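You operate a simulated robot arm through the tools that you are given. There is no shell and no other tool.

The job below is to be done with a simulated two-armed robot. You get a single attempt, and the scene is never put back.

Task
Take the yellow label roll from the top of the picking table and put it on the shelf under the picking table. Fetch the first yellow slotted tray and set it on the top of the picking table. Fetch the orange case from the grey stock tote and stand it on the top of the picking table. Put the kazenupo box set on the top of the packing bench. Put the slim carton labelled "Tickaby" from the top of the packing bench on the bench top over the green drawer and the slim carton that says "Glimro" on the lower shelf of the packing bench. The order is free. Set down upright: orange case.

It is judged by the outcome, as a careful person would: the job done as asked, and still so three seconds after it is handed in. It fails if anything else is knocked over, pushed out of place, dropped, spilled or broken.

Robot
Two 7-joint arms with fingered hands on one trunk, on a base that moves. Base frame: it is fixed to the floor where the robot stands at the start and does not move with it; the origin is under the middle of the robot, x ahead of it, y to its left, z up. Lengths are in mm, angles in rad, forces in N, time in s.
The left shoulder is at the start at [80, 198, 1491], the right one opposite. With the tool pointing down near the work surface each hand reaches from about 100 to 740 mm from the robot's upright axis, wherever it stands, measured 20 degrees to its own side. Places, roughly: bench top over the green drawer (38x22 cm) [4480, -9640, 800]; first yellow slotted tray (17x23x13 cm) [-4900, 1300, 1000]; kazenupo box set [4500, -9750, 1000]; lower shelf of the packing bench [5900, -7700, 200]; orange case [-5250, 1250, 750]; shelf under the picking table [-1500, 1100, 300]; slim carton [6000, -8500, 1000]; top of the packing bench [5900, -7700, 900]; top of the picking table [-1400, 1200, 900]; yellow label roll (6x6x5 cm) [-1200, 1300, 900]. Payload 4 kg a hand.
The TCP of each hand is the grasp point between the finger pads, 26 mm short of the fingertips. In the tool frame z runs along the fingers and y along their closing line. The gripper opens to 132 mm; its body begins 73 mm behind the TCP. The gripper is a hand of 4 fingers: y runs from the thumb to the fingers, the wrist lies at [0, 0, -239] in the tool frame, and closing takes about 1.5 s.
Orientation is that of the tool frame in the base frame, as a unit quaternion [w, x, y, z]. With the fingers straight down and closing along the base's y, the tool's x points along the base's -x, its y along +y and its z along -z.

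Tools
- The arms move only by the tool arm_command. It takes "left_moves", "right_moves" or both (then of equal length, played together; a hand with none holds still); each is a list of rows, each an object (a shift or turn left out is 0, a gripper value left out holds the last) with "travel": the shift along the base's x, y, z in m, a list of three; "rotation": the turn, a rotation vector about the base's x, y, z in rad, a list of three. In form: [{"travel": [x, y, z], "rotation": [ax, ay, az]}, ...]. A call has 1 to 20 rows; each row shifts and turns the commanded pose from where the row before left it. "left_fingers" and "right_fingers" are, for a hand that has rows, the gripper command, from -1 (fully open) to 1 (shut), values between in proportion, set as the call begins (left out, the last holds). A row lasts 0.2 s, in which the tool goes at most 50 mm and 0.15 rad; a call with a longer step from one row to the next is refused whole, and so is a gripper value outside its range. A pose out of reach is approached as far as the arm can. The call stops where the force on the tool passes 40 N (or 10 N more than at its start, if that is more) or the arm is blocked; 0.2 s more then pass. The fingers move at their own pace (about 72 mm/s each) and stop on an object; they squeeze with about 33 N. The grip force told is the motor's: it shows also when the fingers shut on nothing. Time passes only in rows, and 0.2 s behind the last, so rows that do not move let the fingers close. The reply holds the time, the measured pose of the TCP, the force on the tool along the base axes, the opening and the grip force, in the units named above and with some noise, with the torque about the TCP (base axes, N m) and any sound that the robot's microphone picked up, and new pictures: "pictures" is both (left out), scene, wrist or none (wrist: the cameras of the hands that moved).
- Cameras (640 x 400 px; columns grow to the right, rows downward): "scene" is now at [115.7, 13, 1643.5]; the picture's right is [0.05, -1.00, 0.00], its down [-0.70, -0.03, -0.71] and it looks along [0.71, 0.03, -0.70] (base axes); focal length 295 px, centre (320, 200). "left" rides on the left gripper at [-68, 2, -97] in its tool frame; the picture's right is [-0.03, -1.00, 0.00], its down [0.82, -0.02, -0.58] and it looks along [0.58, -0.01, 0.82] (tool axes); focal length 270 px, centre (320, 200). "right" rides on the right gripper at [68, 2, -97] in its tool frame; the picture's right is [-0.03, 1.00, 0.00], its down [-0.82, -0.02, -0.58] and it looks along [-0.58, -0.01, 0.82] (tool axes); focal length 270 px, centre (320, 200). There is no depth. A picture from a camera that has moved, and an enlarged one, comes with that camera's place and axes in the base frame and with its lens. The place of the scene camera against the robot may be out by one fixed shift of up to 25 mm in any direction.
- raise_lower(by): slides the trunk up (or, below 0, down) by that many mm; the arms and the scene camera ride with it, the base frame stays. It gives what a move gives, with no picture.
- base_move(legs): drives the robot by 1 to 6 legs, each [ahead, left, turn to the left] in mm, mm and rad, along the robot's own axes; the way and the turn of a leg run together, so that a leg with both is an arc; at most 1500 mm and 3.142 rad a leg. The arms and the cameras ride along, it lands a little off, and it stops where it bumps. It gives what a move gives, and a new picture of the scene camera.
- move_fingers(finger1, finger2, finger3, thumb_bend, hand): sets how far each is bent, from 0 (flat) to 1 (curled in); at 0.3 the hand is open as for a grip, at 0.7 the pads meet at the TCP. One left out holds its place. A second passes; each finger stops where it meets its share of the squeeze, and holds until it gets a number again. A gripper value or a shape takes the hand back. It gives what a move gives, with no picture; readings hold the bend of each and the force on the fingers (four entries, about 0 where the hand has none), thumb and palm.
- grasp_type(shape, hand): the hand has 4 fingers and takes this shape, open, in about a second: jaw (thumb against the fingers, like two jaws); tri (thumb and two fingers); tip (a fingertip pinch); poke (one finger out to press); point (the index stretched); flat (the hand flat); cup (the hand cupped); fist (a fist). The gripper value then closes the fingers along that shape, each until it touches; the sizes above hold for jaw. It gives what a move gives, with no picture.
- pan_tilt(pan, tilt): turns the head with the scene camera to pan (to the left, within 1.501 rad either way) and tilt (down, from -0.506 to 1.204), counted from straight ahead of the robot. It gives what a move gives, and a new picture of the scene camera.
- enlarge(camera, box): a new picture of the part [left, top, right, bottom] of that camera's present view, enlarged. It takes no simulated time.
- hand_in(): hands the job in; it is judged then, once.

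Nothing tells you exact positions but the pictures and the camera data. Unless the task says otherwise, let go and move clear before handing in.

The tools are called after "Request:" as a command line: name --argument value ..., lists and objects as JSON in quotes. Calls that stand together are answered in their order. arm_command: Moves the arms, as the interface text tells. Its arguments: {"type":"object","properties":{"left_moves":{"type":"array","items":{"type":"object","properties":{"travel":{"type":"array","items":{"type":"number"}},"rotation":{"type":"array","items":{"type":"number"}}}}},"left_fingers":{"type":"number"},"right_moves":{"type":"array","items":{"type":"object","properties":{"travel":{"type":"array","items":{"type":"number"}},"rotation":{"type":"array","items":{"type":"number"}}}}},"right_fingers":{"type":"number"},"pictures":{"type":"string","enum":["both","scene","wrist","none"]}},"required":[]} The other tools are called the same way: raise_lower (by) moves the trunk up or down; grasp_type (shape, hand) gives the hand a shape; move_fingers (finger1, finger2, finger3, thumb_bend, hand) moves the fingers one by one; base_move (legs) drives the base; pan_tilt (pan, tilt) turns the head that bears the scene camera; enlarge (camera, box) takes an enlarged picture of a part of a camera's view; hand_in () hands the job in.

At the start:

```text
clock: 0.0
left_position: [357.7, 147.9, 999.6]
left_orientation: [0.001, 0.001, 1.0, 0.0]
left_contact_force: [-0.1, 0.3, 0.3]
left_moment: [0.05, 0.0, -0.03]
left_width: 131.9
left_finger_force: 0.1
left_shape: jaw
left_bend: [0.3, 0.3, 0.3, 0.3]
left_finger forces: [0.0, 0.0, 0.0, 0.1, 0.0, 0.0]
right_position: [349.7, -167.0, 1064.7]
right_orientation: [0.001, 0.0, 1.0, 0.0]
right_contact_force: [-1.0, 0.7, 0.4]
right_moment: [0.0, -0.05, -0.01]
right_width: 131.9
right_finger_force: 0.1
right_shape: jaw
right_bend: [0.3, 0.3, 0.3, 0.3]
right_finger forces: [0.0, 0.0, 0.0, 0.1, 0.1, 0.0]
trunk travel left (down, up): [-801.0, 39.0]
robot x, y, heading: [1.6, -0.5, -0.002]
head pan, tilt (commanded): [0.047, 0.778]
```

scene: 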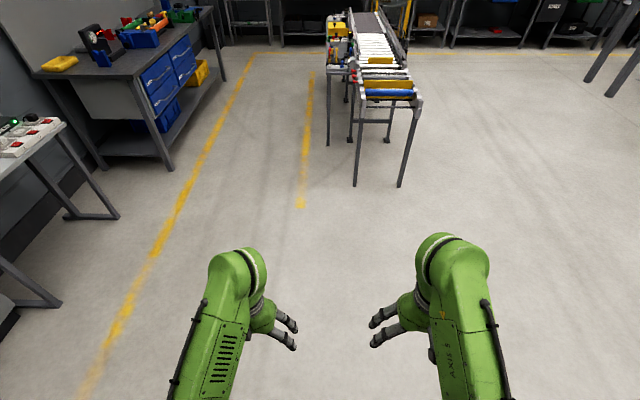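
right: 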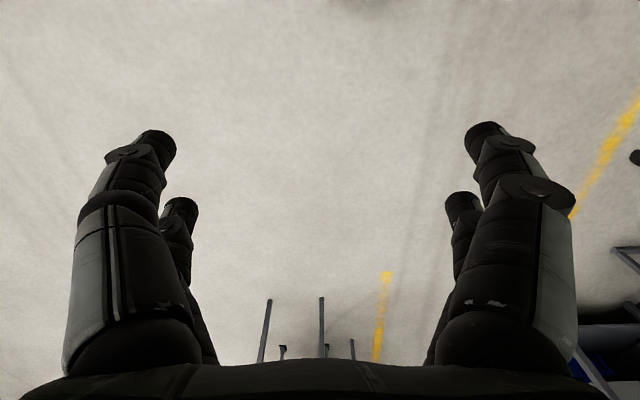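
left: 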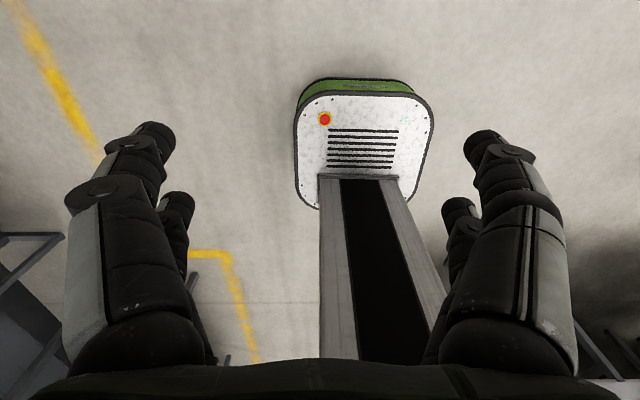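

I see an open floor ahead with a conveyor and a workbench on the left; the picking table should lie behind me to the left around [-1400, 1200]. I'll first look around with the head to get an overview.

Request:
pan_tilt --pan 1.5 --tilt 0.4

Request:
pan_tilt --pan -1.5 --tilt 0.3

Request:
pan_tilt --pan 0.0 --tilt 0.3

```text
clock: 1.6
left_position: [358.2, 148.9, 1000.9]
left_orientation: [0.0, 0.0, 1.0, 0.0]
left_contact_force: [0.0, -0.1, 0.4]
left_moment: [0.0, -0.01, 0.0]
left_width: 131.7
left_finger_force: 0.1
left_shape: jaw
left_bend: [0.3, 0.3, 0.3, 0.3]
left_finger forces: [0.1, 0.0, 0.0, 0.0, 0.0, 0.0]
right_position: [350.5, -166.6, 1064.7]
right_orientation: [0.002, 0.0, 1.0, 0.0]
right_contact_force: [0.2, 0.1, -0.3]
right_moment: [0.02, -0.02, -0.01]
right_width: 132.0
right_finger_force: 0.0
right_shape: jaw
right_bend: [0.3, 0.3, 0.3, 0.3]
right_finger forces: [0.0, 0.0, 0.0, 0.1, 0.1, 0.1]
trunk travel left (down, up): [-801.0, 39.0]
robot x, y, heading: [1.0, 1.8, 0.002]
head pan, tilt (commanded): [1.499, 0.4]
camera scene: at [40.9, 101.5, 1676.8], right [1.0, -0.07, 0.0], down [-0.03, -0.39, -0.92], along [0.07, 0.92, -0.39], focal length 295 px, centre (320, 200)
```

scene: 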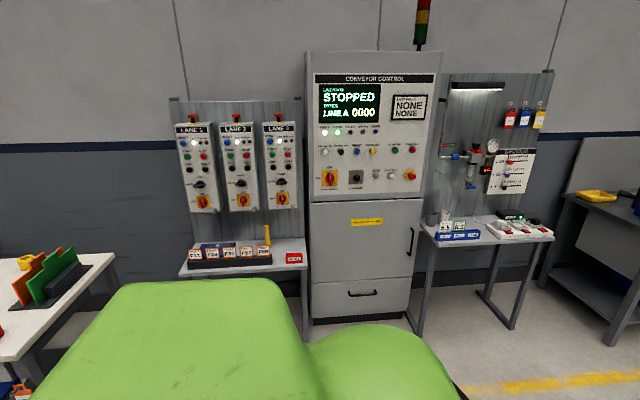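

```text
clock: 4.2
left_position: [359.0, 149.7, 999.3]
left_orientation: [0.0, 0.0, 1.0, 0.0]
left_contact_force: [-0.4, 0.3, 0.3]
left_moment: [0.0, 0.01, -0.01]
left_width: 132.0
left_finger_force: 0.0
left_shape: jaw
left_bend: [0.3, 0.3, 0.3, 0.3]
left_finger forces: [0.1, 0.0, 0.1, 0.0, 0.0, 0.0]
right_position: [349.3, -166.5, 1064.6]
right_orientation: [0.002, 0.0, 1.0, 0.0]
right_contact_force: [-0.8, -0.2, -0.7]
right_moment: [0.04, 0.01, -0.02]
right_width: 131.9
right_finger_force: 0.1
right_shape: jaw
right_bend: [0.3, 0.3, 0.3, 0.3]
right_finger forces: [0.0, 0.0, 0.1, 0.0, 0.0, 0.1]
trunk travel left (down, up): [-801.0, 39.0]
robot x, y, heading: [-0.1, -1.2, 0.001]
head pan, tilt (commanded): [-1.499, 0.3]
camera scene: at [40.9, -84.0, 1686.1], right [-1.0, -0.07, 0.0], down [-0.02, 0.29, -0.96], along [0.07, -0.95, -0.3], focal length 295 px, centre (320, 200)
```

scene: 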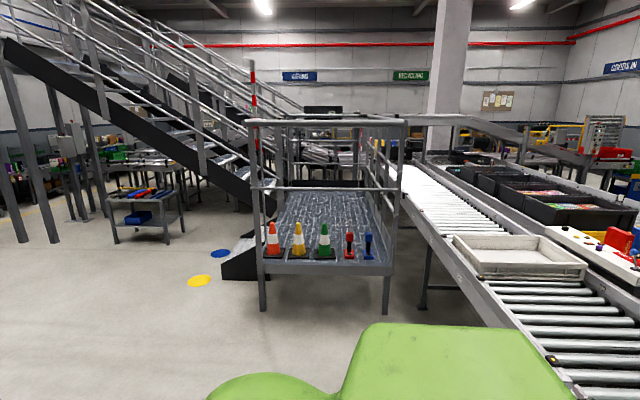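

```text
clock: 5.8
left_position: [357.5, 148.0, 999.7]
left_orientation: [-0.001, 0.0, 1.0, 0.0]
left_contact_force: [0.2, -0.1, -0.4]
left_moment: [0.0, -0.01, -0.01]
left_width: 131.9
left_finger_force: 0.2
left_shape: jaw
left_bend: [0.3, 0.3, 0.3, 0.3]
left_finger forces: [0.0, 0.1, 0.0, 0.0, 0.0, 0.0]
right_position: [350.3, -166.7, 1065.7]
right_orientation: [0.002, 0.001, 1.0, 0.0]
right_contact_force: [0.8, 0.0, -0.1]
right_moment: [0.01, -0.01, -0.06]
right_width: 131.7
right_finger_force: 0.1
right_shape: jaw
right_bend: [0.3, 0.3, 0.3, 0.3]
right_finger forces: [0.0, 0.0, 0.1, 0.1, 0.1, 0.1]
trunk travel left (down, up): [-801.0, 39.0]
robot x, y, heading: [-0.6, -3.6, 0.004]
head pan, tilt (commanded): [0.0, 0.3]
camera scene: at [127.5, 9.0, 1686.1], right [0.0, -1.0, 0.0], down [-0.3, 0.0, -0.96], along [0.96, 0.0, -0.3], focal length 295 px, centre (320, 200)
```

scene: 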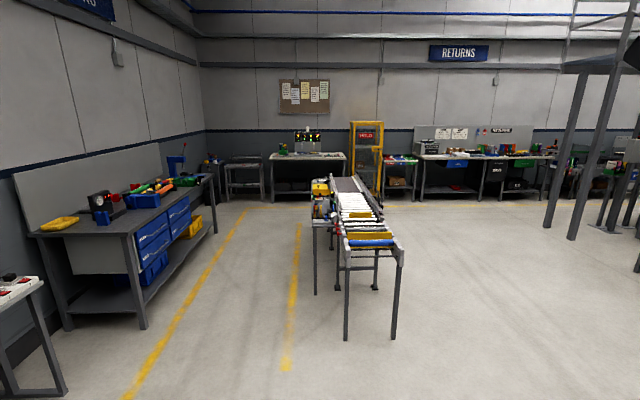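

I see a warehouse: control cabinets to the left, conveyors to the right, and a table with orange/green items behind-left that is likely the picking table. I'll turn left to look at it.

Request:
base_move --legs '[[0, 0, 1.571]]'

Request:
pan_tilt --pan 1.2 --tilt 0.5

```text
clock: 9.9
left_position: [-136.1, 362.3, 1000.7]
left_orientation: [0.0, -0.696, 0.718, 0.0]
left_contact_force: [-0.6, -0.2, 0.8]
left_moment: [0.0, 0.01, 0.0]
left_width: 132.0
left_finger_force: 0.0
left_shape: jaw
left_bend: [0.3, 0.3, 0.3, 0.3]
left_finger forces: [0.1, 0.1, 0.0, 0.0, 0.0, 0.0]
right_position: [176.8, 345.1, 1065.6]
right_orientation: [0.001, -0.696, 0.718, 0.001]
right_contact_force: [-0.5, 0.0, -0.1]
right_moment: [-0.02, 0.0, 0.04]
right_width: 132.1
right_finger_force: 0.2
right_shape: jaw
right_bend: [0.3, 0.3, 0.3, 0.3]
right_finger forces: [0.1, 0.0, 0.0, 0.1, 0.0, 0.0]
trunk travel left (down, up): [-801.0, 39.0]
robot x, y, heading: [2.8, -0.7, 1.535]
head pan, tilt (commanded): [0.0, 0.3]
camera scene: at [8.3, 132.5, 1686.1], right [1.0, -0.03, 0.0], down [-0.01, -0.3, -0.96], along [0.03, 0.95, -0.3], focal length 295 px, centre (320, 200)
```

scene: 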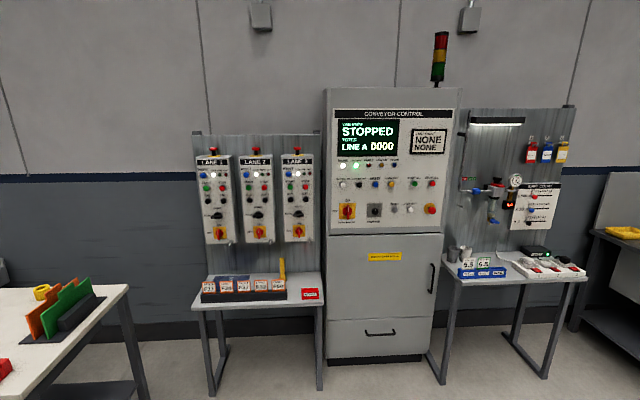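

```text
clock: 11.3
left_position: [-135.6, 362.7, 1000.3]
left_orientation: [0.0, -0.697, 0.718, 0.0]
left_contact_force: [0.0, 0.2, 0.3]
left_moment: [0.04, -0.04, 0.01]
left_width: 131.9
left_finger_force: 0.0
left_shape: jaw
left_bend: [0.3, 0.3, 0.3, 0.3]
left_finger forces: [0.1, 0.1, 0.0, 0.1, 0.0, 0.0]
right_position: [177.0, 345.3, 1063.7]
right_orientation: [0.002, -0.696, 0.718, 0.001]
right_contact_force: [-0.6, 0.3, -0.2]
right_moment: [-0.01, 0.0, -0.02]
right_width: 131.9
right_finger_force: 0.1
right_shape: jaw
right_bend: [0.3, 0.3, 0.3, 0.3]
right_finger forces: [0.0, 0.1, 0.0, 0.1, 0.1, 0.1]
trunk travel left (down, up): [-801.0, 39.0]
robot x, y, heading: [-1.1, 1.9, 1.542]
head pan, tilt (commanded): [1.201, 0.499]
camera scene: at [-78.7, 74.9, 1667.7], right [0.39, 0.92, 0.0], down [0.44, -0.19, -0.88], along [-0.81, 0.34, -0.48], focal length 295 px, centre (320, 200)
```

scene: 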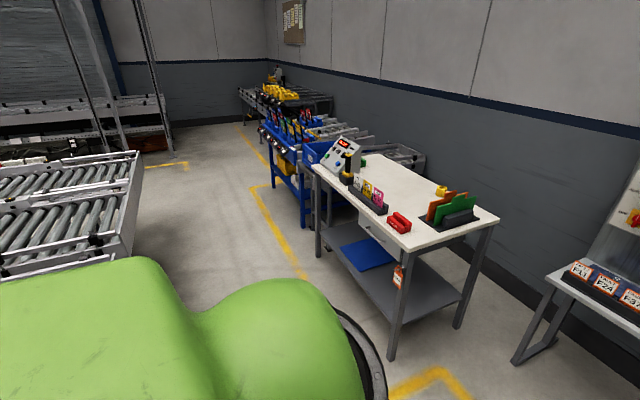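

The picking table is the white-topped table with a grey lower shelf, with the small yellow roll by the green/orange dividers at its back. Let me enlarge it.

Request:
enlarge --camera "scene" --box '[300, 120, 520, 260]'

Request:
enlarge --camera "scene" --box '[220, 60, 440, 200]'

```text
2.86 times, centred on (410, 190) of scene
camera zoom: at [-78.7, 74.9, 1667.7], right [0.39, 0.92, 0.0], down [0.44, -0.19, -0.88], along [-0.81, 0.34, -0.48], focal length 844 px, centre (63, 229)
```

zoom: 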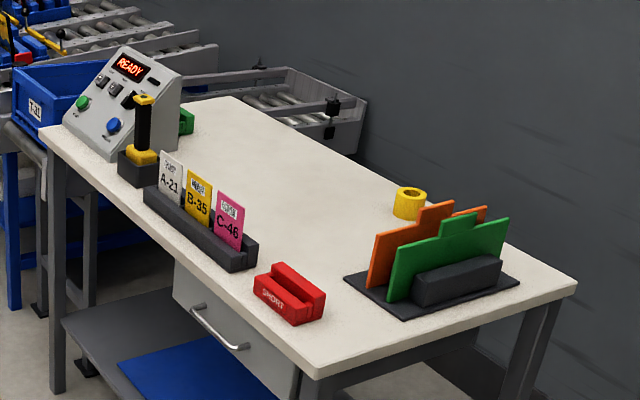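

```text
2.86 times, centred on (330, 130) of scene
camera zoom: at [-78.7, 74.9, 1667.7], right [0.39, 0.92, 0.0], down [0.44, -0.19, -0.88], along [-0.81, 0.34, -0.48], focal length 844 px, centre (291, 400)
```

zoom: 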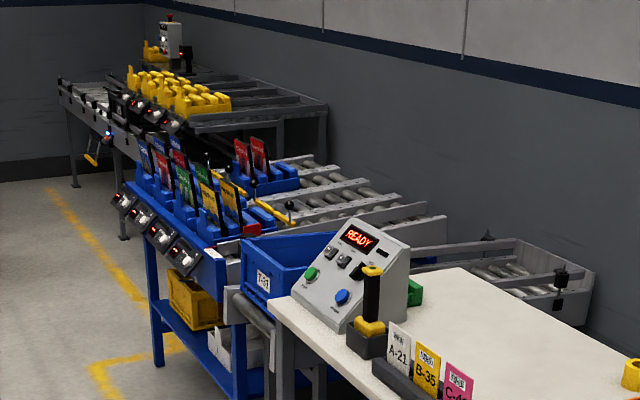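

The table spans about x −1870…−840, y 777…1350 at z≈900; the roll is near (−1163, 1265). I'll drive to stand in front of it, facing +y, around x = −1400.

Request:
base_move --legs '[[0, 1400, 0.03], [150, 0, 0]]'

Request:
pan_tilt --pan 0.0 --tilt 0.7

```text
clock: 19.3
left_position: [-1563.0, 522.8, 1001.3]
left_orientation: [-0.001, 0.71, -0.704, 0.0]
left_contact_force: [-0.1, -0.6, 0.2]
left_moment: [0.02, 0.02, 0.01]
left_width: 131.8
left_finger_force: 0.0
left_shape: jaw
left_bend: [0.3, 0.3, 0.3, 0.3]
left_finger forces: [0.0, 0.1, 0.0, 0.0, 0.0, 0.0]
right_position: [-1246.9, 518.3, 1065.7]
right_orientation: [-0.002, 0.711, -0.704, -0.002]
right_contact_force: [-1.0, 0.2, 0.7]
right_moment: [0.03, 0.03, -0.04]
right_width: 131.9
right_finger_force: 0.1
right_shape: jaw
right_bend: [0.3, 0.3, 0.3, 0.3]
right_finger forces: [0.1, 0.0, 0.1, 0.0, 0.0, 0.1]
trunk travel left (down, up): [-801.0, 39.0]
robot x, y, heading: [-1412.9, 168.8, 1.581]
head pan, tilt (commanded): [1.201, 0.499]
camera scene: at [-1492.8, 235.8, 1667.9], right [0.35, 0.94, 0.0], down [0.45, -0.17, -0.88], along [-0.82, 0.31, -0.48], focal length 295 px, centre (320, 200)
```

scene: 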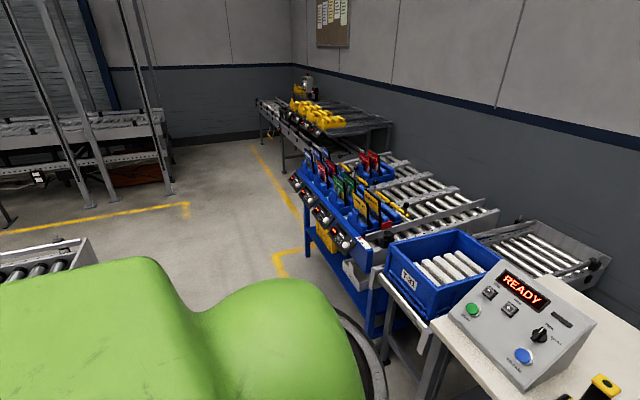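

```text
clock: 20.7
left_position: [-1562.8, 526.3, 999.5]
left_orientation: [0.0, 0.71, -0.704, 0.0]
left_contact_force: [-0.7, -0.4, -0.5]
left_moment: [0.01, 0.01, 0.02]
left_width: 132.0
left_finger_force: 0.0
left_shape: jaw
left_bend: [0.3, 0.3, 0.3, 0.3]
left_finger forces: [0.0, 0.0, 0.0, 0.0, 0.0, 0.1]
right_position: [-1247.5, 520.3, 1065.6]
right_orientation: [-0.002, 0.711, -0.704, -0.001]
right_contact_force: [0.2, -0.2, -0.7]
right_moment: [0.01, -0.01, 0.0]
right_width: 132.0
right_finger_force: 0.0
right_shape: jaw
right_bend: [0.3, 0.3, 0.3, 0.3]
right_finger forces: [0.0, 0.1, 0.0, 0.0, 0.0, 0.0]
trunk travel left (down, up): [-801.0, 39.0]
robot x, y, heading: [-1413.8, 168.4, 1.576]
head pan, tilt (commanded): [0.0, 0.7]
camera scene: at [-1408.2, 293.3, 1650.0], right [1.0, 0.01, 0.0], down [0.01, -0.64, -0.77], along [-0.01, 0.77, -0.64], focal length 295 px, centre (320, 200)
```

scene: 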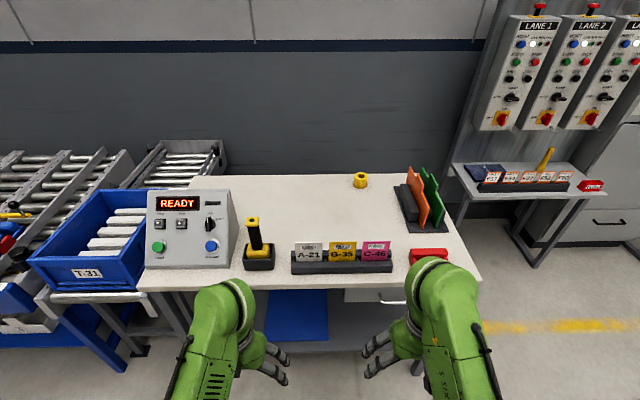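

The roll sits near (−1242, 1352) on a table top at z≈845 (triangulated from two views). I'll zoom in on the table and the shelf beneath.

Request:
enlarge --camera "scene" --box '[130, 150, 500, 390]'

Request:
pan_tilt --pan 0.0 --tilt 1.1

```text
1.67 times, centred on (315, 270) of scene
camera zoom: at [-1408.2, 293.3, 1650.0], right [1.0, 0.01, 0.0], down [0.01, -0.64, -0.77], along [-0.01, 0.77, -0.64], focal length 492 px, centre (328, 83)
```

zoom: 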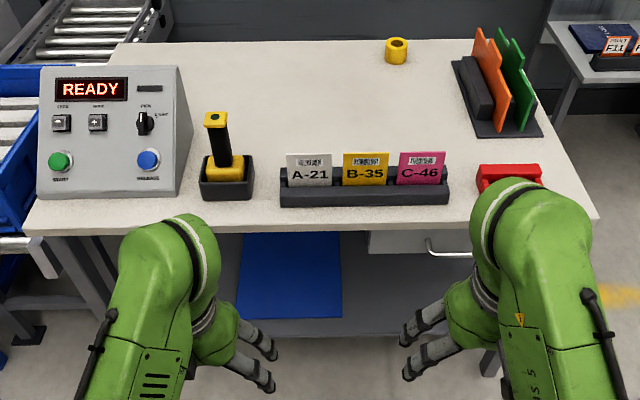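

```text
clock: 21.6
left_position: [-1562.4, 525.5, 999.3]
left_orientation: [-0.001, 0.71, -0.704, -0.001]
left_contact_force: [-0.3, -0.6, -0.3]
left_moment: [0.0, -0.02, -0.03]
left_width: 131.9
left_finger_force: 0.0
left_shape: jaw
left_bend: [0.3, 0.3, 0.3, 0.3]
left_finger forces: [0.0, 0.0, 0.0, 0.0, 0.0, 0.0]
right_position: [-1247.4, 521.7, 1063.4]
right_orientation: [-0.002, 0.71, -0.704, -0.001]
right_contact_force: [0.1, -0.3, -1.6]
right_moment: [-0.01, 0.0, 0.02]
right_width: 131.7
right_finger_force: 0.1
right_shape: jaw
right_bend: [0.3, 0.3, 0.3, 0.3]
right_finger forces: [0.0, 0.0, 0.1, 0.0, 0.1, 0.1]
trunk travel left (down, up): [-801.0, 39.0]
robot x, y, heading: [-1412.3, 169.1, 1.579]
head pan, tilt (commanded): [0.0, 1.1]
camera scene: at [-1407.9, 272.0, 1620.0], right [1.0, 0.01, 0.0], down [0.01, -0.89, -0.45], along [0.0, 0.45, -0.89], focal length 295 px, centre (320, 200)
```

scene: 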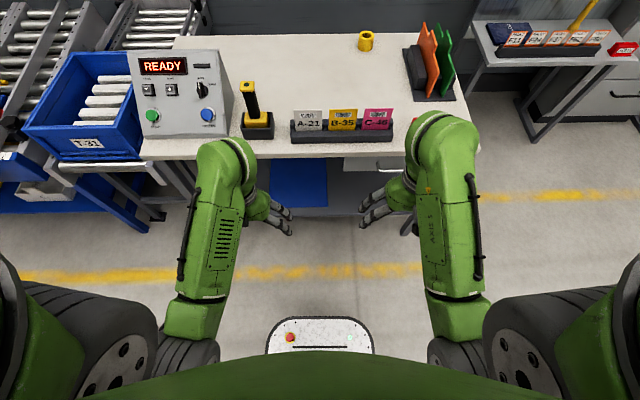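

The blue mat covers the shelf around x −1650…−1375; free grey shelf lies to its right under the drawer. I'll raise both hands to clear the items, then drive up to the table.

Request:
arm_command --left_moves '[{"travel": [0, 0, 0.05]}, {"travel": [0, 0, 0.05]}, {"travel": [0, 0, 0.05]}, {"travel": [0, 0, 0.05]}, {"travel": [0, -0.02, 0.04]}, {"travel": [0, -0.02, 0.04]}]' --right_moves '[{"travel": [0, 0, 0.03]}, {"travel": [0, 0, 0.03]}, {"travel": [0, 0, 0.03]}, {"travel": [0, 0, 0.03]}, {"travel": [0, 0, 0.03]}, {"travel": [0, 0, 0.03]}]' --pictures "none"

Request:
base_move --legs '[[375, 0, 0]]'

Request:
enlarge --camera "right" --box '[0, 0, 640, 400]'

```text
clock: 23.0
left_position: [-1564.7, 487.0, 1068.9]
left_orientation: [-0.003, 0.709, -0.705, -0.001]
left_contact_force: [-0.3, -1.1, -0.4]
left_moment: [0.01, 0.01, 0.0]
left_width: 132.0
left_finger_force: 0.0
left_shape: jaw
left_bend: [0.3, 0.3, 0.3, 0.3]
left_finger forces: [0.0, 0.0, 0.0, 0.0, 0.0, 0.0]
left hand out of reach, approached as far as the arm can: row 2, 3, 4, 5, 6
right_position: [-1247.2, 519.0, 1065.2]
right_orientation: [-0.003, 0.71, -0.704, -0.002]
right_contact_force: [1.0, -0.5, 0.1]
right_moment: [0.02, 0.01, 0.01]
right_width: 132.0
right_finger_force: 0.2
right_shape: jaw
right_bend: [0.3, 0.3, 0.3, 0.3]
right_finger forces: [0.0, 0.0, 0.0, 0.0, 0.0, 0.0]
right hand out of reach, approached as far as the arm can: row 1, 2, 3, 4, 5, 6
trunk travel left (down, up): [-801.0, 39.0]
robot x, y, heading: [-1411.7, 169.7, 1.58]
head pan, tilt (commanded): [0.0, 1.1]
```

```text
clock: 25.4
left_position: [-1569.4, 860.9, 1068.8]
left_orientation: [-0.003, 0.711, -0.703, -0.002]
left_contact_force: [-0.1, -0.2, -0.2]
left_moment: [0.04, 0.01, -0.03]
left_width: 131.8
left_finger_force: 0.2
left_shape: jaw
left_bend: [0.3, 0.3, 0.3, 0.3]
left_finger forces: [0.0, 0.0, 0.1, 0.0, 0.1, 0.0]
right_position: [-1253.3, 894.9, 1065.7]
right_orientation: [-0.002, 0.712, -0.703, -0.003]
right_contact_force: [-0.6, -0.4, -0.1]
right_moment: [-0.01, -0.03, 0.0]
right_width: 131.8
right_finger_force: 0.0
right_shape: jaw
right_bend: [0.3, 0.3, 0.3, 0.3]
right_finger forces: [0.1, 0.0, 0.1, 0.1, 0.0, 0.0]
trunk travel left (down, up): [-801.0, 39.0]
robot x, y, heading: [-1415.9, 547.2, 1.586]
head pan, tilt (commanded): [0.0, 1.1]
camera scene: at [-1412.0, 643.9, 1620.3], right [1.0, 0.01, 0.0], down [0.01, -0.89, -0.46], along [-0.01, 0.46, -0.89], focal length 295 px, centre (320, 200)
```

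scene: 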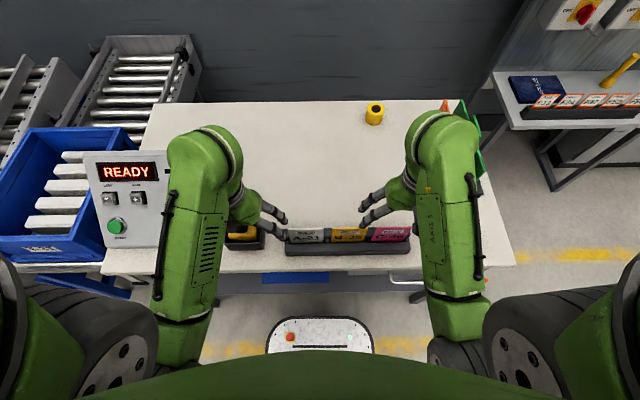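

```text
1.00 times, centred on (320, 200) of right (not enlarged: the box is as wide or as high as the picture)
camera zoom: at [-1253.7, 825.3, 1162.1], right [-1.0, 0.01, 0.0], down [0.01, 0.81, 0.58], along [0.01, 0.58, -0.81], focal length 270 px, centre (320, 200)
```

zoom: 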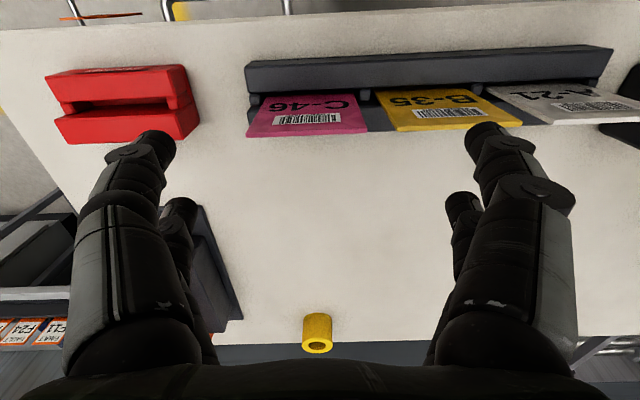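

The wrist view confirms the roll at about (−1241, 1369), top of table z≈845. The hand couldn't go higher, so next I'll extend the right hand forward with a slight tilt and check the reach.

Request:
arm_command --right_moves '[{"travel": [0, 0.04, 0], "rotation": [0.06, 0, 0]}, {"travel": [0, 0.04, 0], "rotation": [0.06, 0, 0]}, {"travel": [0, 0.04, 0], "rotation": [0.06, 0, 0]}, {"travel": [0, 0.04, 0], "rotation": [0.06, 0, 0]}, {"travel": [0, 0.04, 0], "rotation": [0.06, 0, 0]}]' --right_fingers -1 --pictures "both"

```text
clock: 26.6
left_position: [-1568.6, 865.2, 1068.8]
left_orientation: [-0.002, 0.711, -0.703, 0.0]
left_contact_force: [0.5, -0.1, 0.9]
left_moment: [-0.03, 0.02, -0.01]
left_width: 132.2
left_finger_force: 0.0
left_shape: jaw
left_bend: [0.3, 0.3, 0.3, 0.3]
left_finger forces: [0.0, 0.1, 0.0, 0.0, 0.1, 0.1]
right_position: [-1253.1, 1098.4, 1064.1]
right_orientation: [-0.107, 0.703, -0.695, -0.107]
right_contact_force: [0.1, -0.7, 0.0]
right_moment: [-0.02, 0.01, 0.03]
right_width: 132.0
right_finger_force: 0.1
right_shape: jaw
right_bend: [0.3, 0.3, 0.3, 0.3]
right_finger forces: [0.0, 0.1, 0.0, 0.0, 0.0, 0.1]
trunk travel left (down, up): [-801.0, 39.0]
robot x, y, heading: [-1416.1, 546.4, 1.587]
head pan, tilt (commanded): [0.0, 1.1]
camera scene: at [-1412.1, 649.8, 1619.9], right [1.0, 0.01, 0.0], down [0.01, -0.89, -0.45], along [-0.01, 0.45, -0.89], focal length 295 px, centre (320, 200)
camera right: at [-1254.1, 1003.7, 1136.1], right [-1.0, 0.01, 0.0], down [0.01, 0.61, 0.8], along [0.01, 0.8, -0.61], focal length 270 px, centre (320, 200)
```

scene: 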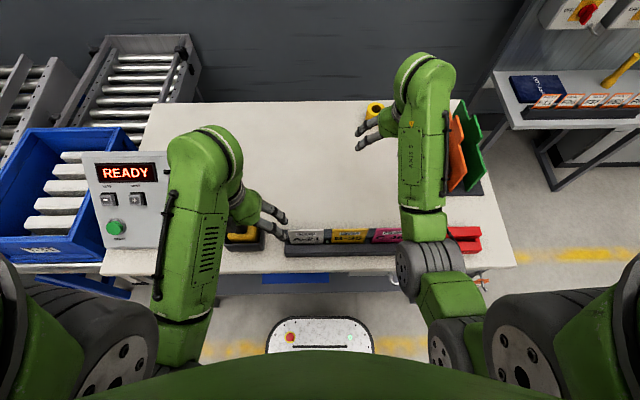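
right: 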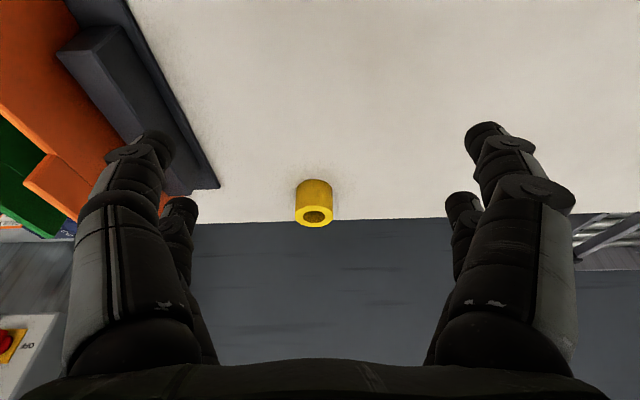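

The roll's centre is at about (−1238, 1363). I'll bring the right hand above it and check.

Request:
arm_command --right_moves '[{"travel": [0.003, 0.044, -0.017]}, {"travel": [0.003, 0.044, -0.017]}, {"travel": [0.003, 0.044, -0.017]}, {"travel": [0.002, 0.044, -0.017]}, {"travel": [0.002, 0.044, -0.017]}, {"travel": [0.002, 0.044, -0.017]}]' --pictures "both"

```text
clock: 28.0
left_position: [-1570.1, 863.6, 1067.7]
left_orientation: [-0.002, 0.712, -0.703, -0.001]
left_contact_force: [0.0, -0.3, 0.3]
left_moment: [-0.05, 0.01, -0.02]
left_width: 131.7
left_finger_force: 0.0
left_shape: jaw
left_bend: [0.3, 0.3, 0.3, 0.3]
left_finger forces: [0.0, 0.1, 0.0, 0.0, 0.0, 0.0]
right_position: [-1241.1, 1318.4, 978.4]
right_orientation: [-0.107, 0.702, -0.695, -0.107]
right_contact_force: [-0.3, -0.2, 0.1]
right_moment: [0.02, -0.04, -0.04]
right_width: 131.9
right_finger_force: 0.1
right_shape: jaw
right_bend: [0.3, 0.3, 0.3, 0.3]
right_finger forces: [0.0, 0.0, 0.1, 0.1, 0.0, 0.0]
right hand out of reach, approached as far as the arm can: row 6
trunk travel left (down, up): [-801.0, 39.0]
robot x, y, heading: [-1413.6, 545.8, 1.583]
head pan, tilt (commanded): [0.0, 1.1]
camera scene: at [-1412.4, 647.8, 1620.0], right [1.0, 0.01, 0.0], down [0.01, -0.89, -0.45], along [-0.01, 0.45, -0.89], focal length 295 px, centre (320, 200)
camera right: at [-1241.8, 1223.2, 1050.2], right [-1.0, 0.01, 0.01], down [0.01, 0.61, 0.8], along [0.01, 0.8, -0.61], focal length 270 px, centre (320, 200)
```

scene: 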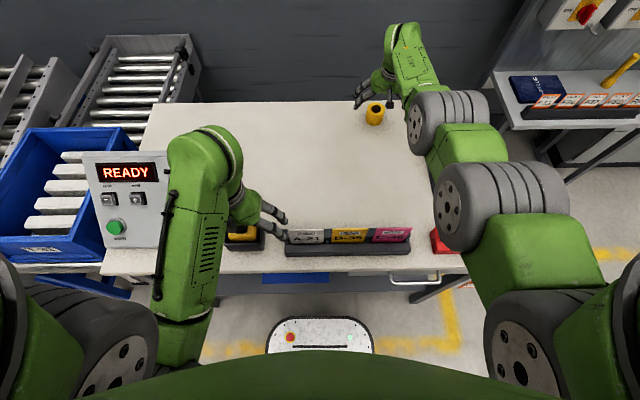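
right: 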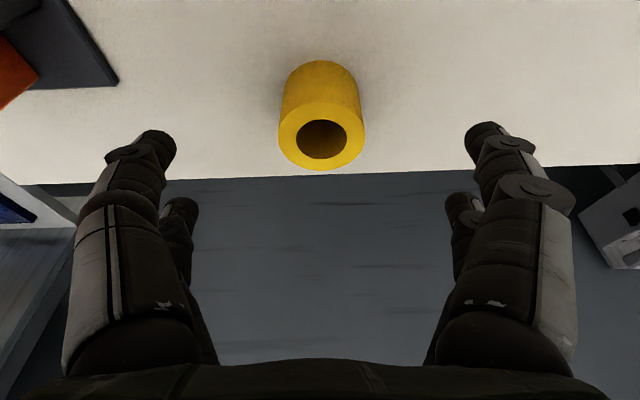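

The right arm is nearly straight here, so I need the trunk about 150 mm lower with more tilt. First I'll pull the left hand back clear of the table and raise/tilt the right hand.

Request:
arm_command --left_moves '[{"travel": [-0.02, -0.04, 0]}, {"travel": [-0.02, -0.04, 0]}, {"travel": [-0.02, -0.04, 0]}, {"travel": [-0.02, -0.04, 0]}]' --right_moves '[{"travel": [0, -0.015, 0.03], "rotation": [0.075, 0, 0]}, {"travel": [0, -0.015, 0.03], "rotation": [0.075, 0, 0]}, {"travel": [0, -0.015, 0.03], "rotation": [0.075, 0, 0]}, {"travel": [0, -0.015, 0.03], "rotation": [0.075, 0, 0]}]' --pictures "scene"

```text
clock: 29.0
left_position: [-1626.9, 725.4, 1024.4]
left_orientation: [0.008, -0.664, 0.748, 0.013]
left_contact_force: [0.2, 0.4, 0.1]
left_moment: [0.0, 0.02, 0.0]
left_width: 132.0
left_finger_force: 0.2
left_shape: jaw
left_bend: [0.3, 0.3, 0.3, 0.3]
left_finger forces: [0.0, 0.0, 0.0, 0.0, 0.0, 0.0]
left hand out of reach, approached as far as the arm can: row 1, 2, 3, 4
right_position: [-1237.6, 1256.4, 1095.2]
right_orientation: [-0.211, 0.679, -0.671, -0.21]
right_contact_force: [0.8, -0.9, 0.6]
right_moment: [0.05, 0.02, 0.03]
right_width: 131.9
right_finger_force: 0.1
right_shape: jaw
right_bend: [0.3, 0.3, 0.3, 0.3]
right_finger forces: [0.1, 0.0, 0.0, 0.1, 0.1, 0.0]
trunk travel left (down, up): [-801.0, 39.0]
robot x, y, heading: [-1418.2, 547.3, 1.584]
head pan, tilt (commanded): [0.0, 1.1]
camera scene: at [-1411.1, 645.7, 1617.5], right [1.0, 0.01, 0.0], down [0.01, -0.89, -0.46], along [-0.01, 0.46, -0.89], focal length 295 px, centre (320, 200)
```

scene: 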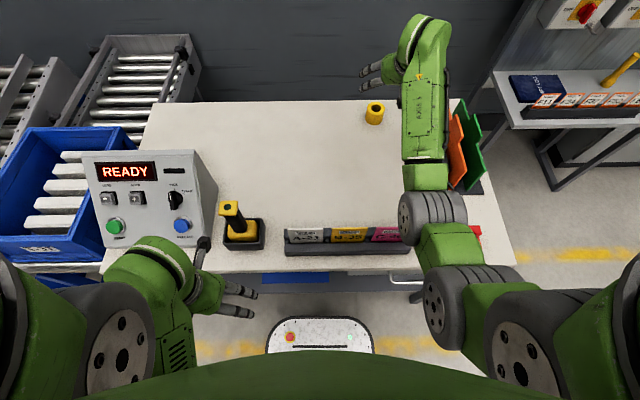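

The left hand is folded back clear of the table edge, and the right arm is raised. I'll extend the right hand a little, then lower the trunk 100 mm.

Request:
arm_command --right_moves '[{"travel": [0, 0.025, 0.01], "rotation": [0.033, 0, 0]}, {"travel": [0, 0.025, 0.01], "rotation": [0.033, 0, 0]}, {"travel": [0, 0.025, 0.01], "rotation": [0.033, 0, 0]}]' --pictures "none"

Request:
raise_lower --by -100

Request:
enlarge --camera "scene" --box '[0, 0, 640, 400]'

Request:
enlarge --camera "right" --box '[0, 0, 640, 400]'

```text
clock: 29.8
left_position: [-1627.7, 725.8, 1024.3]
left_orientation: [0.006, -0.665, 0.747, 0.009]
left_contact_force: [-0.2, 0.2, -1.2]
left_moment: [0.0, 0.02, 0.01]
left_width: 131.9
left_finger_force: 0.1
left_shape: jaw
left_bend: [0.3, 0.3, 0.3, 0.3]
left_finger forces: [0.0, 0.1, 0.1, 0.0, 0.0, 0.0]
right_position: [-1241.3, 1335.7, 1127.8]
right_orientation: [-0.245, 0.668, -0.66, -0.242]
right_contact_force: [-0.1, 0.8, -0.6]
right_moment: [0.01, 0.0, 0.0]
right_width: 132.1
right_finger_force: 0.0
right_shape: jaw
right_bend: [0.3, 0.3, 0.3, 0.3]
right_finger forces: [0.0, 0.1, 0.0, 0.0, 0.1, 0.0]
trunk travel left (down, up): [-801.0, 39.0]
robot x, y, heading: [-1413.1, 546.5, 1.582]
head pan, tilt (commanded): [0.0, 1.1]
```

```text
clock: 30.4
left_position: [-1625.9, 715.2, 1003.4]
left_orientation: [-0.003, -0.664, 0.748, -0.003]
left_contact_force: [0.5, -0.7, -0.2]
left_moment: [-0.03, -0.04, 0.0]
left_width: 131.8
left_finger_force: 0.1
left_shape: jaw
left_bend: [0.3, 0.3, 0.3, 0.3]
left_finger forces: [0.2, 0.0, 0.0, 0.1, 0.0, 0.0]
right_position: [-1241.1, 1336.5, 1112.5]
right_orientation: [-0.246, 0.667, -0.66, -0.242]
right_contact_force: [0.5, 0.2, 0.8]
right_moment: [0.04, 0.0, -0.01]
right_width: 132.1
right_finger_force: 0.1
right_shape: jaw
right_bend: [0.3, 0.3, 0.3, 0.3]
right_finger forces: [0.0, 0.1, 0.0, 0.1, 0.0, 0.0]
trunk travel left (down, up): [-784.0, 56.0]
robot x, y, heading: [-1414.0, 546.2, 1.58]
head pan, tilt (commanded): [0.0, 1.1]
stopped: the arm was blocked; the commanded pose is now the measured one
```

```text
1.00 times, centred on (320, 200) of scene (not enlarged: the box is as wide or as high as the picture)
camera zoom: at [-1411.9, 648.3, 1602.9], right [1.0, 0.01, 0.0], down [0.01, -0.89, -0.45], along [-0.01, 0.45, -0.89], focal length 295 px, centre (320, 200)
```

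zoom: 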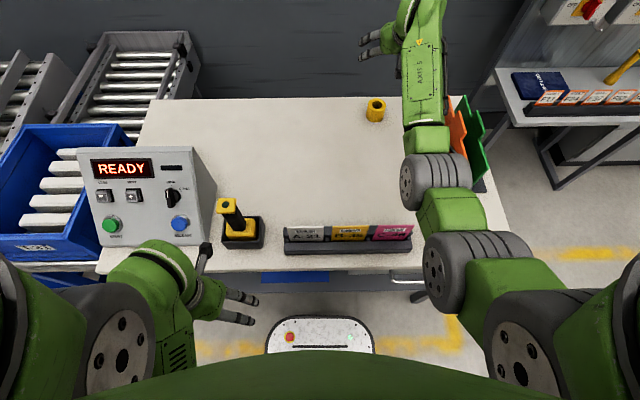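

```text
1.00 times, centred on (320, 200) of right (not enlarged: the box is as wide or as high as the picture)
camera zoom: at [-1241.9, 1219.9, 1141.5], right [-1.0, 0.01, 0.01], down [0.01, 0.25, 0.97], along [0.01, 0.97, -0.25], focal length 270 px, centre (320, 200)
```

zoom: 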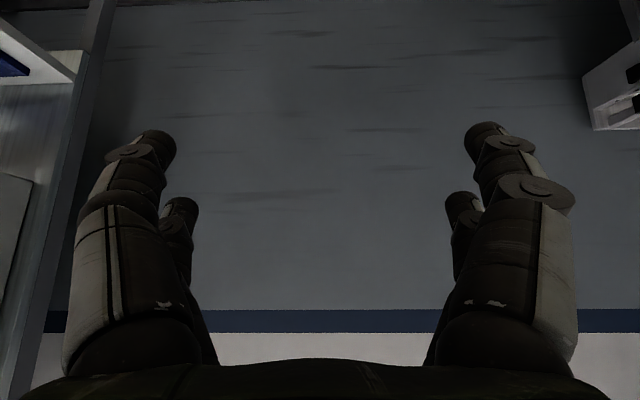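

The trunk stopped after 17 mm because an arm was blocked — probably the left one near the panel. Let me look closely.

Request:
enlarge --camera "scene" --box '[60, 140, 300, 380]'

Request:
enlarge --camera "left" --box '[0, 0, 640, 400]'

```text
1.67 times, centred on (180, 260) of scene
camera zoom: at [-1411.9, 648.3, 1602.9], right [1.0, 0.01, 0.0], down [0.01, -0.89, -0.45], along [-0.01, 0.45, -0.89], focal length 492 px, centre (553, 100)
```

zoom: 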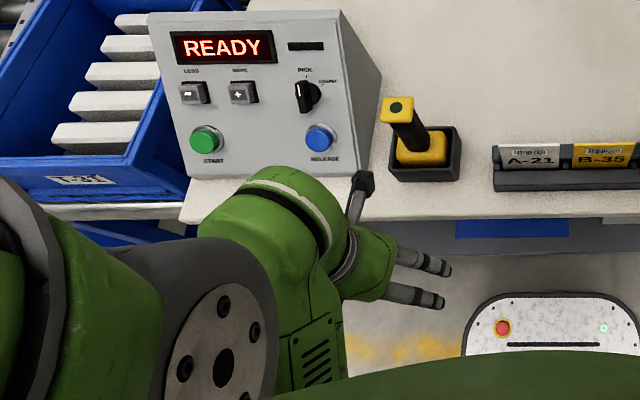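

```text
1.00 times, centred on (320, 200) of left (not enlarged: the box is as wide or as high as the picture)
camera zoom: at [-1618.1, 784.5, 1099.1], right [1.0, -0.1, 0.0], down [-0.08, -0.81, 0.58], along [-0.05, -0.58, -0.81], focal length 270 px, centre (320, 200)
```

zoom: 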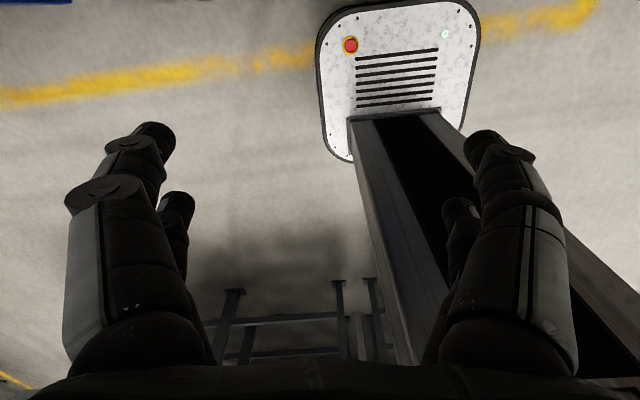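

The left hand's camera sits just in front of the table edge and nothing seems pressed. I'll try lowering again in a small step and watch the readings.

Request:
raise_lower --by -20

```text
clock: 31.0
left_position: [-1625.1, 715.8, 984.2]
left_orientation: [-0.003, -0.664, 0.748, -0.004]
left_contact_force: [0.1, -0.8, -0.2]
left_moment: [-0.02, 0.03, -0.01]
left_width: 131.9
left_finger_force: 0.0
left_shape: jaw
left_bend: [0.3, 0.3, 0.3, 0.3]
left_finger forces: [0.0, 0.0, 0.1, 0.1, 0.0, 0.0]
right_position: [-1241.4, 1335.6, 1091.1]
right_orientation: [-0.245, 0.668, -0.66, -0.242]
right_contact_force: [-0.6, -0.5, -0.4]
right_moment: [0.04, -0.01, -0.01]
right_width: 131.9
right_finger_force: 0.0
right_shape: jaw
right_bend: [0.3, 0.3, 0.3, 0.3]
right_finger forces: [0.0, 0.1, 0.0, 0.0, 0.0, 0.0]
trunk travel left (down, up): [-764.0, 76.0]
robot x, y, heading: [-1416.1, 545.8, 1.579]
head pan, tilt (commanded): [0.0, 1.1]
```

That went fine, so it was only the arm settling. I'll lower the rest of the way.

Request:
raise_lower --by -65

Request:
enlarge --camera "scene" --box '[0, 0, 640, 400]'

```text
clock: 32.1
left_position: [-1626.6, 715.9, 917.9]
left_orientation: [-0.001, -0.664, 0.748, -0.003]
left_contact_force: [0.0, 1.8, -0.5]
left_moment: [-0.01, 0.0, 0.02]
left_width: 131.9
left_finger_force: 0.1
left_shape: jaw
left_bend: [0.3, 0.3, 0.3, 0.3]
left_finger forces: [0.0, 0.0, 0.1, 0.1, 0.0, 0.0]
right_position: [-1241.1, 1333.4, 1026.3]
right_orientation: [-0.246, 0.667, -0.66, -0.243]
right_contact_force: [-0.8, -0.3, -0.2]
right_moment: [0.0, 0.02, -0.01]
right_width: 131.7
right_finger_force: 0.0
right_shape: jaw
right_bend: [0.3, 0.3, 0.3, 0.3]
right_finger forces: [0.0, 0.0, 0.0, 0.0, 0.0, 0.1]
trunk travel left (down, up): [-699.0, 141.0]
robot x, y, heading: [-1415.6, 549.9, 1.584]
head pan, tilt (commanded): [0.0, 1.1]
```

```text
1.00 times, centred on (320, 200) of scene (not enlarged: the box is as wide or as high as the picture)
camera zoom: at [-1412.0, 647.7, 1517.3], right [1.0, 0.01, 0.0], down [0.01, -0.89, -0.45], along [-0.01, 0.45, -0.89], focal length 295 px, centre (320, 200)
```

zoom: 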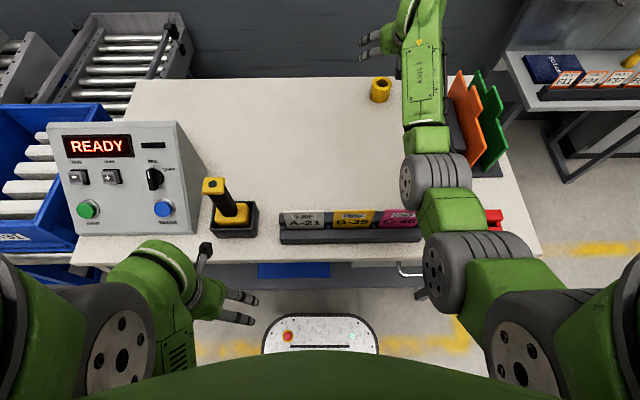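

Now the right hand moves to a pre-grasp pose behind and above the roll.

Request:
arm_command --right_moves '[{"travel": [0.001, -0.02, -0.035]}, {"travel": [0.001, -0.021, -0.034]}]' --right_fingers -1 --pictures "both"

```text
clock: 32.7
left_position: [-1626.3, 714.6, 917.6]
left_orientation: [-0.002, -0.663, 0.748, -0.003]
left_contact_force: [0.1, -1.1, -0.1]
left_moment: [-0.01, 0.01, -0.01]
left_width: 131.9
left_finger_force: 0.0
left_shape: jaw
left_bend: [0.3, 0.3, 0.3, 0.3]
left_finger forces: [0.0, 0.1, 0.0, 0.1, 0.0, 0.0]
right_position: [-1237.4, 1290.8, 957.4]
right_orientation: [-0.246, 0.667, -0.66, -0.242]
right_contact_force: [-0.3, 0.7, 0.1]
right_moment: [0.01, 0.0, 0.01]
right_width: 131.8
right_finger_force: 0.1
right_shape: jaw
right_bend: [0.3, 0.3, 0.3, 0.3]
right_finger forces: [0.0, 0.0, 0.0, 0.0, 0.0, 0.0]
trunk travel left (down, up): [-699.0, 141.0]
robot x, y, heading: [-1416.4, 546.1, 1.587]
head pan, tilt (commanded): [0.0, 1.1]
camera scene: at [-1411.6, 646.9, 1517.6], right [1.0, 0.01, 0.0], down [0.01, -0.89, -0.45], along [-0.01, 0.45, -0.89], focal length 295 px, centre (320, 200)
camera right: at [-1239.2, 1176.0, 987.2], right [-1.0, 0.01, 0.01], down [0.01, 0.25, 0.97], along [0.01, 0.97, -0.25], focal length 270 px, centre (320, 200)
```

scene: 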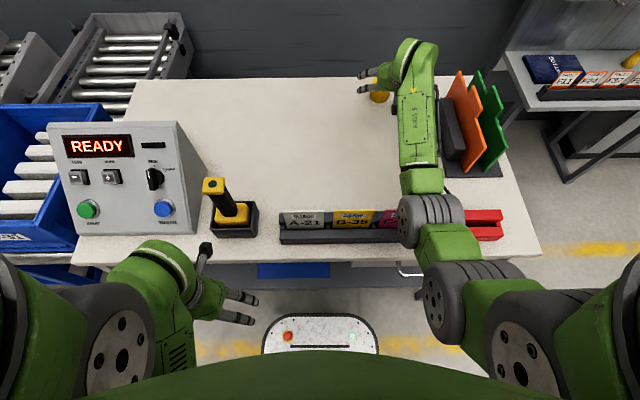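
right: 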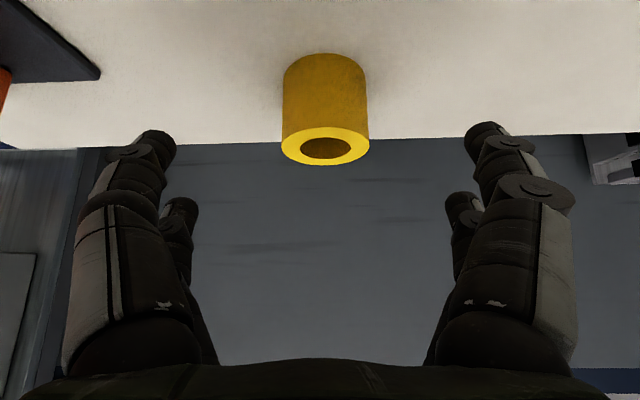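

From the roll's size in the wrist view the table is at z≈858 and the roll's centre at about (−1241, 1345). I'll advance onto it and close.

Request:
arm_command --right_moves '[{"travel": [-0.001, 0.0137, -0.0187]}, {"travel": [-0.001, 0.0137, -0.0187]}, {"travel": [-0.001, 0.0137, -0.0187]}]' --right_fingers -1 --pictures "wrist"

```text
clock: 33.5
left_position: [-1625.2, 716.2, 917.9]
left_orientation: [-0.003, -0.664, 0.748, -0.004]
left_contact_force: [0.7, -0.5, -0.8]
left_moment: [-0.01, 0.01, -0.02]
left_width: 131.9
left_finger_force: 0.0
left_shape: jaw
left_bend: [0.3, 0.3, 0.3, 0.3]
left_finger forces: [0.1, 0.0, 0.0, 0.0, 0.0, 0.1]
right_position: [-1243.4, 1334.8, 901.4]
right_orientation: [-0.245, 0.668, -0.659, -0.243]
right_contact_force: [-0.3, 0.6, -0.8]
right_moment: [-0.01, 0.0, 0.02]
right_width: 132.1
right_finger_force: 0.1
right_shape: jaw
right_bend: [0.3, 0.3, 0.3, 0.3]
right_finger forces: [0.0, 0.1, 0.0, 0.0, 0.1, 0.0]
trunk travel left (down, up): [-699.0, 141.0]
robot x, y, heading: [-1417.2, 547.5, 1.584]
head pan, tilt (commanded): [0.0, 1.1]
camera right: at [-1244.1, 1218.5, 930.6], right [-1.0, 0.01, 0.01], down [0.01, 0.25, 0.97], along [0.01, 0.97, -0.25], focal length 270 px, centre (320, 200)
```

right: 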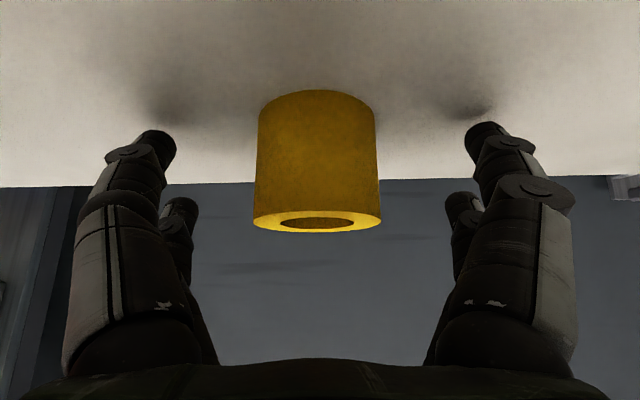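

The roll sits centred between the fingers, so I'll close the hand.

Request:
arm_command --right_moves '[{}, {}, {}, {}, {}, {}, {}, {}]' --right_fingers 1 --pictures "wrist"

```text
clock: 35.3
left_position: [-1625.1, 715.4, 917.2]
left_orientation: [-0.003, -0.664, 0.748, -0.004]
left_contact_force: [0.3, 0.9, 0.7]
left_moment: [0.0, -0.02, -0.01]
left_width: 132.1
left_finger_force: 0.1
left_shape: jaw
left_bend: [0.3, 0.3, 0.3, 0.3]
left_finger forces: [0.0, 0.0, 0.0, 0.1, 0.0, 0.0]
right_position: [-1242.5, 1333.2, 904.0]
right_orientation: [-0.246, 0.667, -0.66, -0.243]
right_contact_force: [0.1, -1.1, 3.0]
right_moment: [-0.12, 0.01, 0.0]
right_width: 43.8
right_finger_force: 32.7
right_shape: jaw
right_bend: [0.74, 0.74, 0.74, 0.7]
right_finger forces: [31.1, 29.1, 28.8, 0.1, 30.2, 0.0]
trunk travel left (down, up): [-699.0, 141.0]
robot x, y, heading: [-1414.7, 543.1, 1.583]
head pan, tilt (commanded): [0.0, 1.1]
camera right: at [-1244.0, 1217.7, 932.0], right [-1.0, 0.01, 0.01], down [0.01, 0.25, 0.97], along [0.01, 0.97, -0.25], focal length 270 px, centre (320, 200)
```

right: 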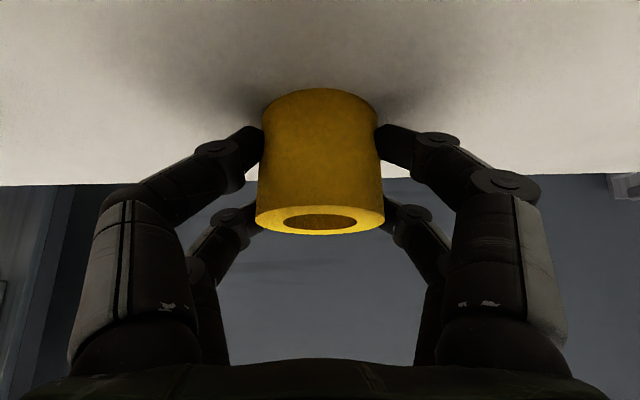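

Gripped with ~30 N on all fingers. Lift straight up.

Request:
arm_command --right_moves '[{"travel": [0, 0, 0.02]}, {"travel": [0, -0.01, 0.03]}, {"travel": [0, -0.02, 0.035]}, {"travel": [0, -0.02, 0.035]}]' --pictures "both"

```text
clock: 36.3
left_position: [-1625.9, 713.0, 918.2]
left_orientation: [-0.003, -0.664, 0.748, -0.004]
left_contact_force: [0.4, 0.5, 0.9]
left_moment: [-0.04, 0.01, 0.0]
left_width: 131.9
left_finger_force: 0.1
left_shape: jaw
left_bend: [0.3, 0.3, 0.3, 0.3]
left_finger forces: [0.1, 0.1, 0.0, 0.1, 0.0, 0.0]
right_position: [-1242.7, 1285.1, 1021.4]
right_orientation: [-0.244, 0.668, -0.66, -0.243]
right_contact_force: [-0.1, 0.5, 0.3]
right_moment: [0.03, 0.03, -0.01]
right_width: 43.6
right_finger_force: 33.7
right_shape: jaw
right_bend: [0.74, 0.74, 0.74, 0.7]
right_finger forces: [31.6, 29.4, 28.5, 0.0, 29.6, 0.0]
trunk travel left (down, up): [-699.0, 141.0]
robot x, y, heading: [-1412.2, 543.0, 1.581]
head pan, tilt (commanded): [0.0, 1.1]
camera scene: at [-1412.2, 647.0, 1517.9], right [1.0, 0.01, 0.0], down [0.01, -0.89, -0.45], along [-0.01, 0.45, -0.89], focal length 295 px, centre (320, 200)
camera right: at [-1244.5, 1168.4, 1052.3], right [-1.0, 0.01, 0.01], down [0.01, 0.25, 0.97], along [0.01, 0.97, -0.25], focal length 270 px, centre (320, 200)
```

scene: 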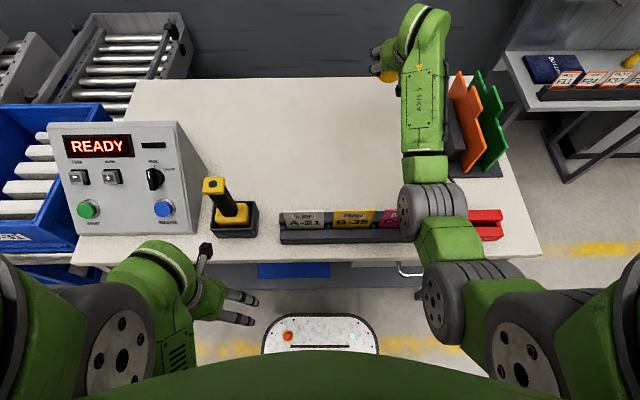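
right: 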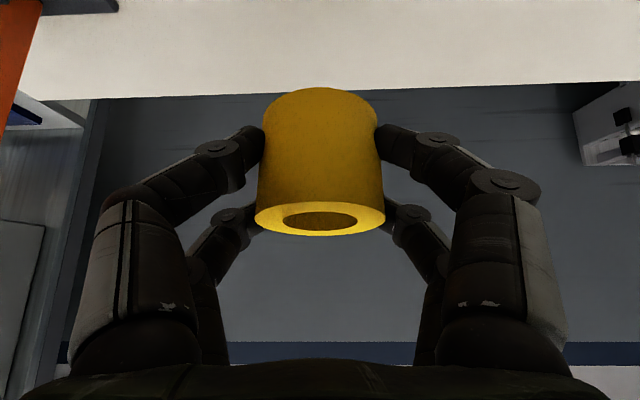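

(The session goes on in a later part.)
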